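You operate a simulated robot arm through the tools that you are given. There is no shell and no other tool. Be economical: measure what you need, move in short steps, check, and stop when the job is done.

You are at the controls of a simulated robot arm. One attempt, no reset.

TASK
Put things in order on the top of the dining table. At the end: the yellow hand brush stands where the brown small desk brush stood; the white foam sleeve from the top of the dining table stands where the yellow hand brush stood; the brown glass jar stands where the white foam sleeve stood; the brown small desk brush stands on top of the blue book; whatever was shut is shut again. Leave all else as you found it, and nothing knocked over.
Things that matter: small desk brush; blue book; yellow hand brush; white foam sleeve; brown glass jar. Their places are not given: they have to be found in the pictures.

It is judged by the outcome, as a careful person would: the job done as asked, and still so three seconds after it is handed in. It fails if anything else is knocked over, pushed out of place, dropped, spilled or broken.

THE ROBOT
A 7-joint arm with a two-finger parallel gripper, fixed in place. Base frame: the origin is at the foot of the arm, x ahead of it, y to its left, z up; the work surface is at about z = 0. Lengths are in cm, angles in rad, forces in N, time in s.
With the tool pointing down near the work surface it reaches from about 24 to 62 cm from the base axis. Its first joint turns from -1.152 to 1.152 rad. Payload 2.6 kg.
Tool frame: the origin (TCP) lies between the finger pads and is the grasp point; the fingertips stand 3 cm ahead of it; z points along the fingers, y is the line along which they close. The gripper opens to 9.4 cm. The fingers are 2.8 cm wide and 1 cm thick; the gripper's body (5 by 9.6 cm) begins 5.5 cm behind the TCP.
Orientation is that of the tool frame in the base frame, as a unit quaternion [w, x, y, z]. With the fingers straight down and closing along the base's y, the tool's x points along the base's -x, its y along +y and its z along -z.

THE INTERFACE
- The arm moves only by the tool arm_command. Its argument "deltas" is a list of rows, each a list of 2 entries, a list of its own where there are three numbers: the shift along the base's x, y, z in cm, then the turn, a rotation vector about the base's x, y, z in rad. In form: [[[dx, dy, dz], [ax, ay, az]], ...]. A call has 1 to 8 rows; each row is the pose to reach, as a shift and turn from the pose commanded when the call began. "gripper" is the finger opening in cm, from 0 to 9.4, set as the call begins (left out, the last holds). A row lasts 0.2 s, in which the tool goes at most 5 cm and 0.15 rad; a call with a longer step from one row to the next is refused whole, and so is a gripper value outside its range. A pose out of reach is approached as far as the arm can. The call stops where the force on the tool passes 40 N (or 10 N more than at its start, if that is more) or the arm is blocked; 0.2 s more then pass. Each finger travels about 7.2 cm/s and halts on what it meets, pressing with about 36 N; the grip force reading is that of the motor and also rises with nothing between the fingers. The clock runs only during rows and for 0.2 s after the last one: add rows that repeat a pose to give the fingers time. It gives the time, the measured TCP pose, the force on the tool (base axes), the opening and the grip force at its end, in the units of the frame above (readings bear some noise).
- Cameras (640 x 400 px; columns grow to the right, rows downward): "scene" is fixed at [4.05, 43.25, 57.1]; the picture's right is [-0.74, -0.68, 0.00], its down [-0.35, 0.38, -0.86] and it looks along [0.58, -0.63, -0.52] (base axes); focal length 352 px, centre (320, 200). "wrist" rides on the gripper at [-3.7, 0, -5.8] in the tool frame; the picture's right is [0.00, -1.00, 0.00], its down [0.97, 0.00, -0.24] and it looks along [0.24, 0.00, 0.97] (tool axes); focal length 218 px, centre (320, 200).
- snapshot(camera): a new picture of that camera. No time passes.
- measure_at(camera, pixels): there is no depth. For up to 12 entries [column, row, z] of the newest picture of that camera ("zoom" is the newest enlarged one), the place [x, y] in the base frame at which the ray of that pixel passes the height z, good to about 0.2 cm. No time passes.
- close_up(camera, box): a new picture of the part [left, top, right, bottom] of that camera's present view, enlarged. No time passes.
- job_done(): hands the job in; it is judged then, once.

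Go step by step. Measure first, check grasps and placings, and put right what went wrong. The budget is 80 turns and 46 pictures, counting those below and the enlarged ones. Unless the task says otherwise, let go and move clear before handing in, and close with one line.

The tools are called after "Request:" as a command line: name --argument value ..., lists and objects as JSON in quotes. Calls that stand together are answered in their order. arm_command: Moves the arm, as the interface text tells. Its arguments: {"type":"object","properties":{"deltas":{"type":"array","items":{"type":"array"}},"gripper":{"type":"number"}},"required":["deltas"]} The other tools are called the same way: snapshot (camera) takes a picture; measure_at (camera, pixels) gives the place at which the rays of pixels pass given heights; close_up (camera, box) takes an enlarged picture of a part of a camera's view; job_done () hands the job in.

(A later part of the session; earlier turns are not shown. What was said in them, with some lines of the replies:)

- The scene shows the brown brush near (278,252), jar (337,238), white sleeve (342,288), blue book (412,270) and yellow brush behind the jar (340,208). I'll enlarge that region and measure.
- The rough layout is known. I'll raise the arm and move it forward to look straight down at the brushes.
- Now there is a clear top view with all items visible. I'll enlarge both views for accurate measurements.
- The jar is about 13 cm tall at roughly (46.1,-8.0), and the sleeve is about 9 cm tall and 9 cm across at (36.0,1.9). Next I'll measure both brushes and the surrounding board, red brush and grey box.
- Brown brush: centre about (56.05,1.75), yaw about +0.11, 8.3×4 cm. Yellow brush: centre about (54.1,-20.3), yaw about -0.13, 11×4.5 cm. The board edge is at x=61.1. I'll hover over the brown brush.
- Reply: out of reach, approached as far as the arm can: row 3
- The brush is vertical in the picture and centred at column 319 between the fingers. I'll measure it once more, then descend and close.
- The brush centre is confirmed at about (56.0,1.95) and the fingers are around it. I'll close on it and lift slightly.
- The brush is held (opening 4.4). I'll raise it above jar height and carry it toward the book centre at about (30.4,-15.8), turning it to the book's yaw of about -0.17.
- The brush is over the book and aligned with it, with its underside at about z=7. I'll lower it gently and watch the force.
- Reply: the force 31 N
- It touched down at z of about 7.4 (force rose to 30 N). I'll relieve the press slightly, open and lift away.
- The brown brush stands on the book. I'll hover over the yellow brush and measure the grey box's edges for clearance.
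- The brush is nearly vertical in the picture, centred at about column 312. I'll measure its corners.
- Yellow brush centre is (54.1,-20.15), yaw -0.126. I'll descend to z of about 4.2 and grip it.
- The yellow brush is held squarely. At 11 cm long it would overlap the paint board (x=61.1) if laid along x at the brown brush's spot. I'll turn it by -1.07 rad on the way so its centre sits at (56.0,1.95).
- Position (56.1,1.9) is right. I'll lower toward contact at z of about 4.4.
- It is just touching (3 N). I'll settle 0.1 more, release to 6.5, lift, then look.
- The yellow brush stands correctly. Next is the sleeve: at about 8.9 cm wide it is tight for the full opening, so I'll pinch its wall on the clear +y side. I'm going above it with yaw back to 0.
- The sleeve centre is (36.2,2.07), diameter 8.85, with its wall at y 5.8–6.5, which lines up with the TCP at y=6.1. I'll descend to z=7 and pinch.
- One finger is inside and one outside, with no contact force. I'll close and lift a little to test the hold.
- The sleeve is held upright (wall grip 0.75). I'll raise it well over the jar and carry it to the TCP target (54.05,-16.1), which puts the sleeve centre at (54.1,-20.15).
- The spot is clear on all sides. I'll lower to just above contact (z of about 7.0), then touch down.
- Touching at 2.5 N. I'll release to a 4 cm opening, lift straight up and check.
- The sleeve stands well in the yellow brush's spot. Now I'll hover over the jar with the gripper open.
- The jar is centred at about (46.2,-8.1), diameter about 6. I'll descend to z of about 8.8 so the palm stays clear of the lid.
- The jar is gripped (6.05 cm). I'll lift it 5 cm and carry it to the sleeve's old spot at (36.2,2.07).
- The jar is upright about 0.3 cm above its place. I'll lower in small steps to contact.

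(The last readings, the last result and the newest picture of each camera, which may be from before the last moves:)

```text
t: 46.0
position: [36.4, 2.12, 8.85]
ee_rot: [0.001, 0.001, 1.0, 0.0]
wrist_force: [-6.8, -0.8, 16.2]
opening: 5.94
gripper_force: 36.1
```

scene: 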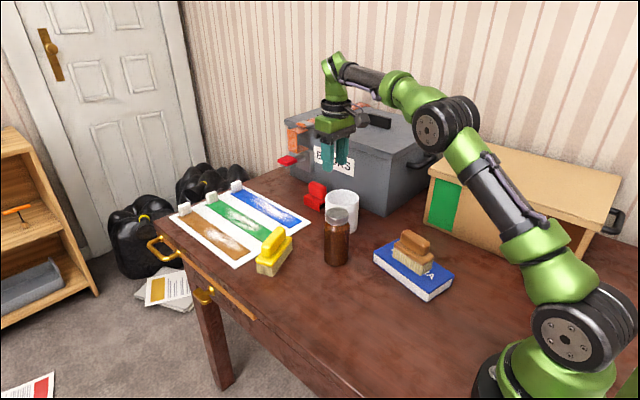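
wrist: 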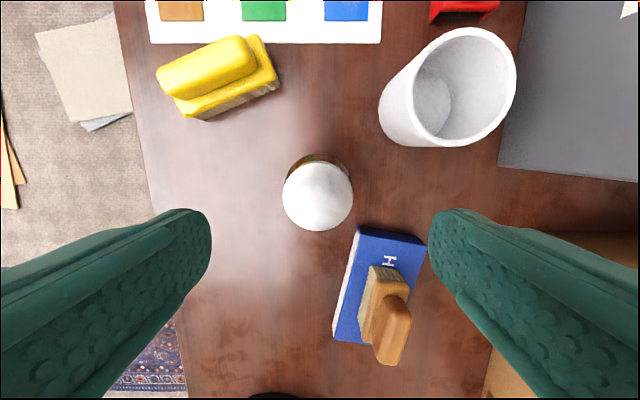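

The jar is in contact (16 N). I'll release and rise clear.

Request:
arm_command --deltas '[[[0, 0, 0.05], [0, 0, 0]], [[0, 0, 0.05], [0, 0, 0]]]'

Request:
arm_command --deltas '[[[0, 0, 0], [0, 0, 0]], [[0, 0, 0], [0, 0, 0]], [[0, 0, 0], [0, 0, 0]]]' --gripper 9.2

Request:
arm_command --deltas '[[[0, 0, 4], [0, 0, 0]], [[0, 0, 8], [0, 0, 0]], [[0, 0, 12.5], [0, 0, 0]], [[2, -2, 17], [0, 0, 0]], [[5, -5, 19], [0, 0, 0]], [[8, -7, 21], [0, 0, 0]], [[8, -7, 21], [0, 0, 0]]]'

Request:
snapshot --camera "scene"

Request:
snapshot --camera "wrist"

```text
t: 46.6
position: [36.25, 2.19, 8.84]
ee_rot: [0.0, 0.0, 1.0, 0.0]
wrist_force: [-4.8, 0.2, 12.0]
opening: 5.95
gripper_force: 35.6
```

```text
t: 47.4
position: [36.26, 2.12, 8.93]
ee_rot: [0.0, 0.0, 1.0, -0.001]
wrist_force: [0.3, -0.2, 0.4]
opening: 9.2
gripper_force: 0.1
```

```text
refused: row 4 steps farther than a row can; nothing moved
```

```text
13 pictures are left
```

scene: 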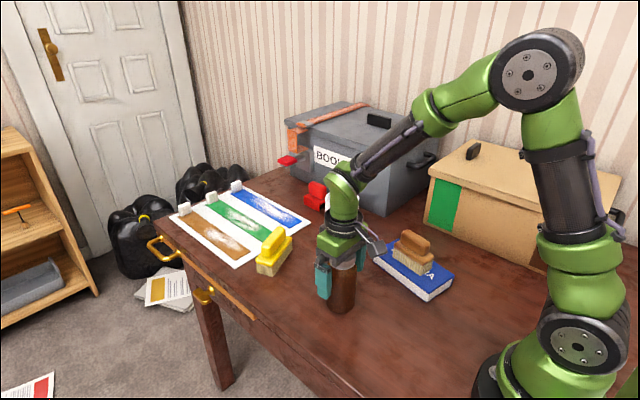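

```text
12 pictures are left
```

wrist: 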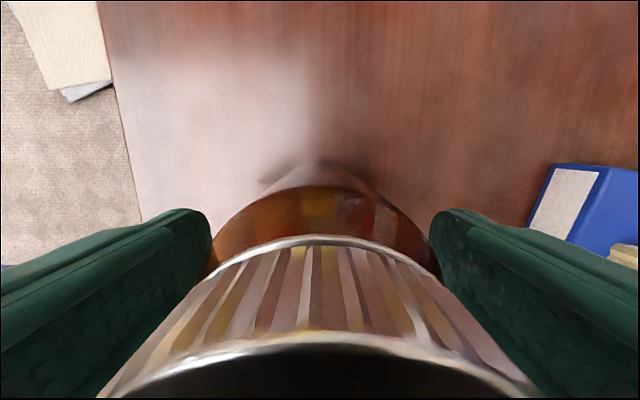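

The jar is released, but the retreat was refused because one step was too long. I'll retreat with shorter steps.

Request:
arm_command --deltas '[[[0, 0, 4], [0, 0, 0]], [[0, 0, 8], [0, 0, 0]], [[0, 0, 12], [0, 0, 0]], [[0, 0, 16], [0, 0, 0]], [[2.5, -2, 19], [0, 0, 0]], [[5, -4, 21.5], [0, 0, 0]], [[8, -6, 22.5], [0, 0, 0]], [[8, -6, 22.5], [0, 0, 0]]]'

Request:
snapshot --camera "scene"

Request:
snapshot --camera "wrist"

```text
t: 49.2
position: [44.5, -4.03, 31.38]
ee_rot: [0.001, 0.001, 1.0, 0.0]
wrist_force: [0.9, -0.6, -0.1]
opening: 9.19
gripper_force: 0.1
```

```text
11 pictures are left
```

scene: 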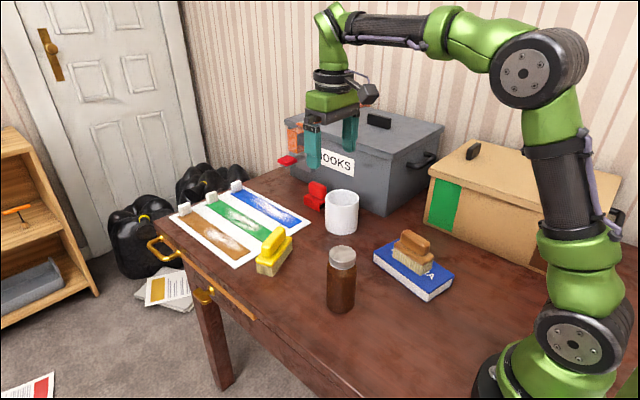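

```text
10 pictures are left
```

wrist: 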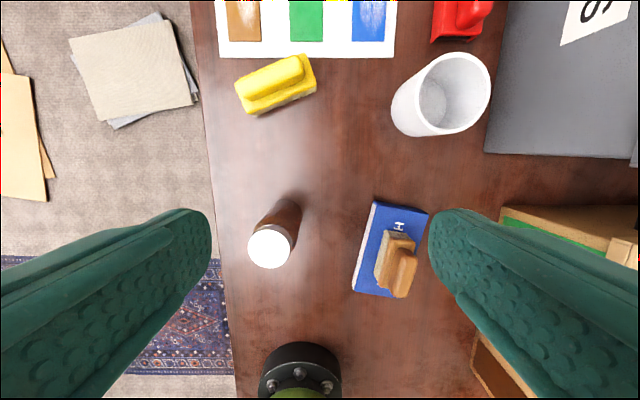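

Both pictures show all four items upright in their places, the gripper clear and nothing else moved. I'm handing in.

Request:
job_done

```text
The job is handed in.
```

The brown brush is on the blue book, the yellow brush is in the brown brush's spot, the white sleeve is in the yellow brush's spot and the jar is in the sleeve's spot. The yellow brush is turned sideways to keep it off the paint board. I opened nothing, so there was nothing to shut again.
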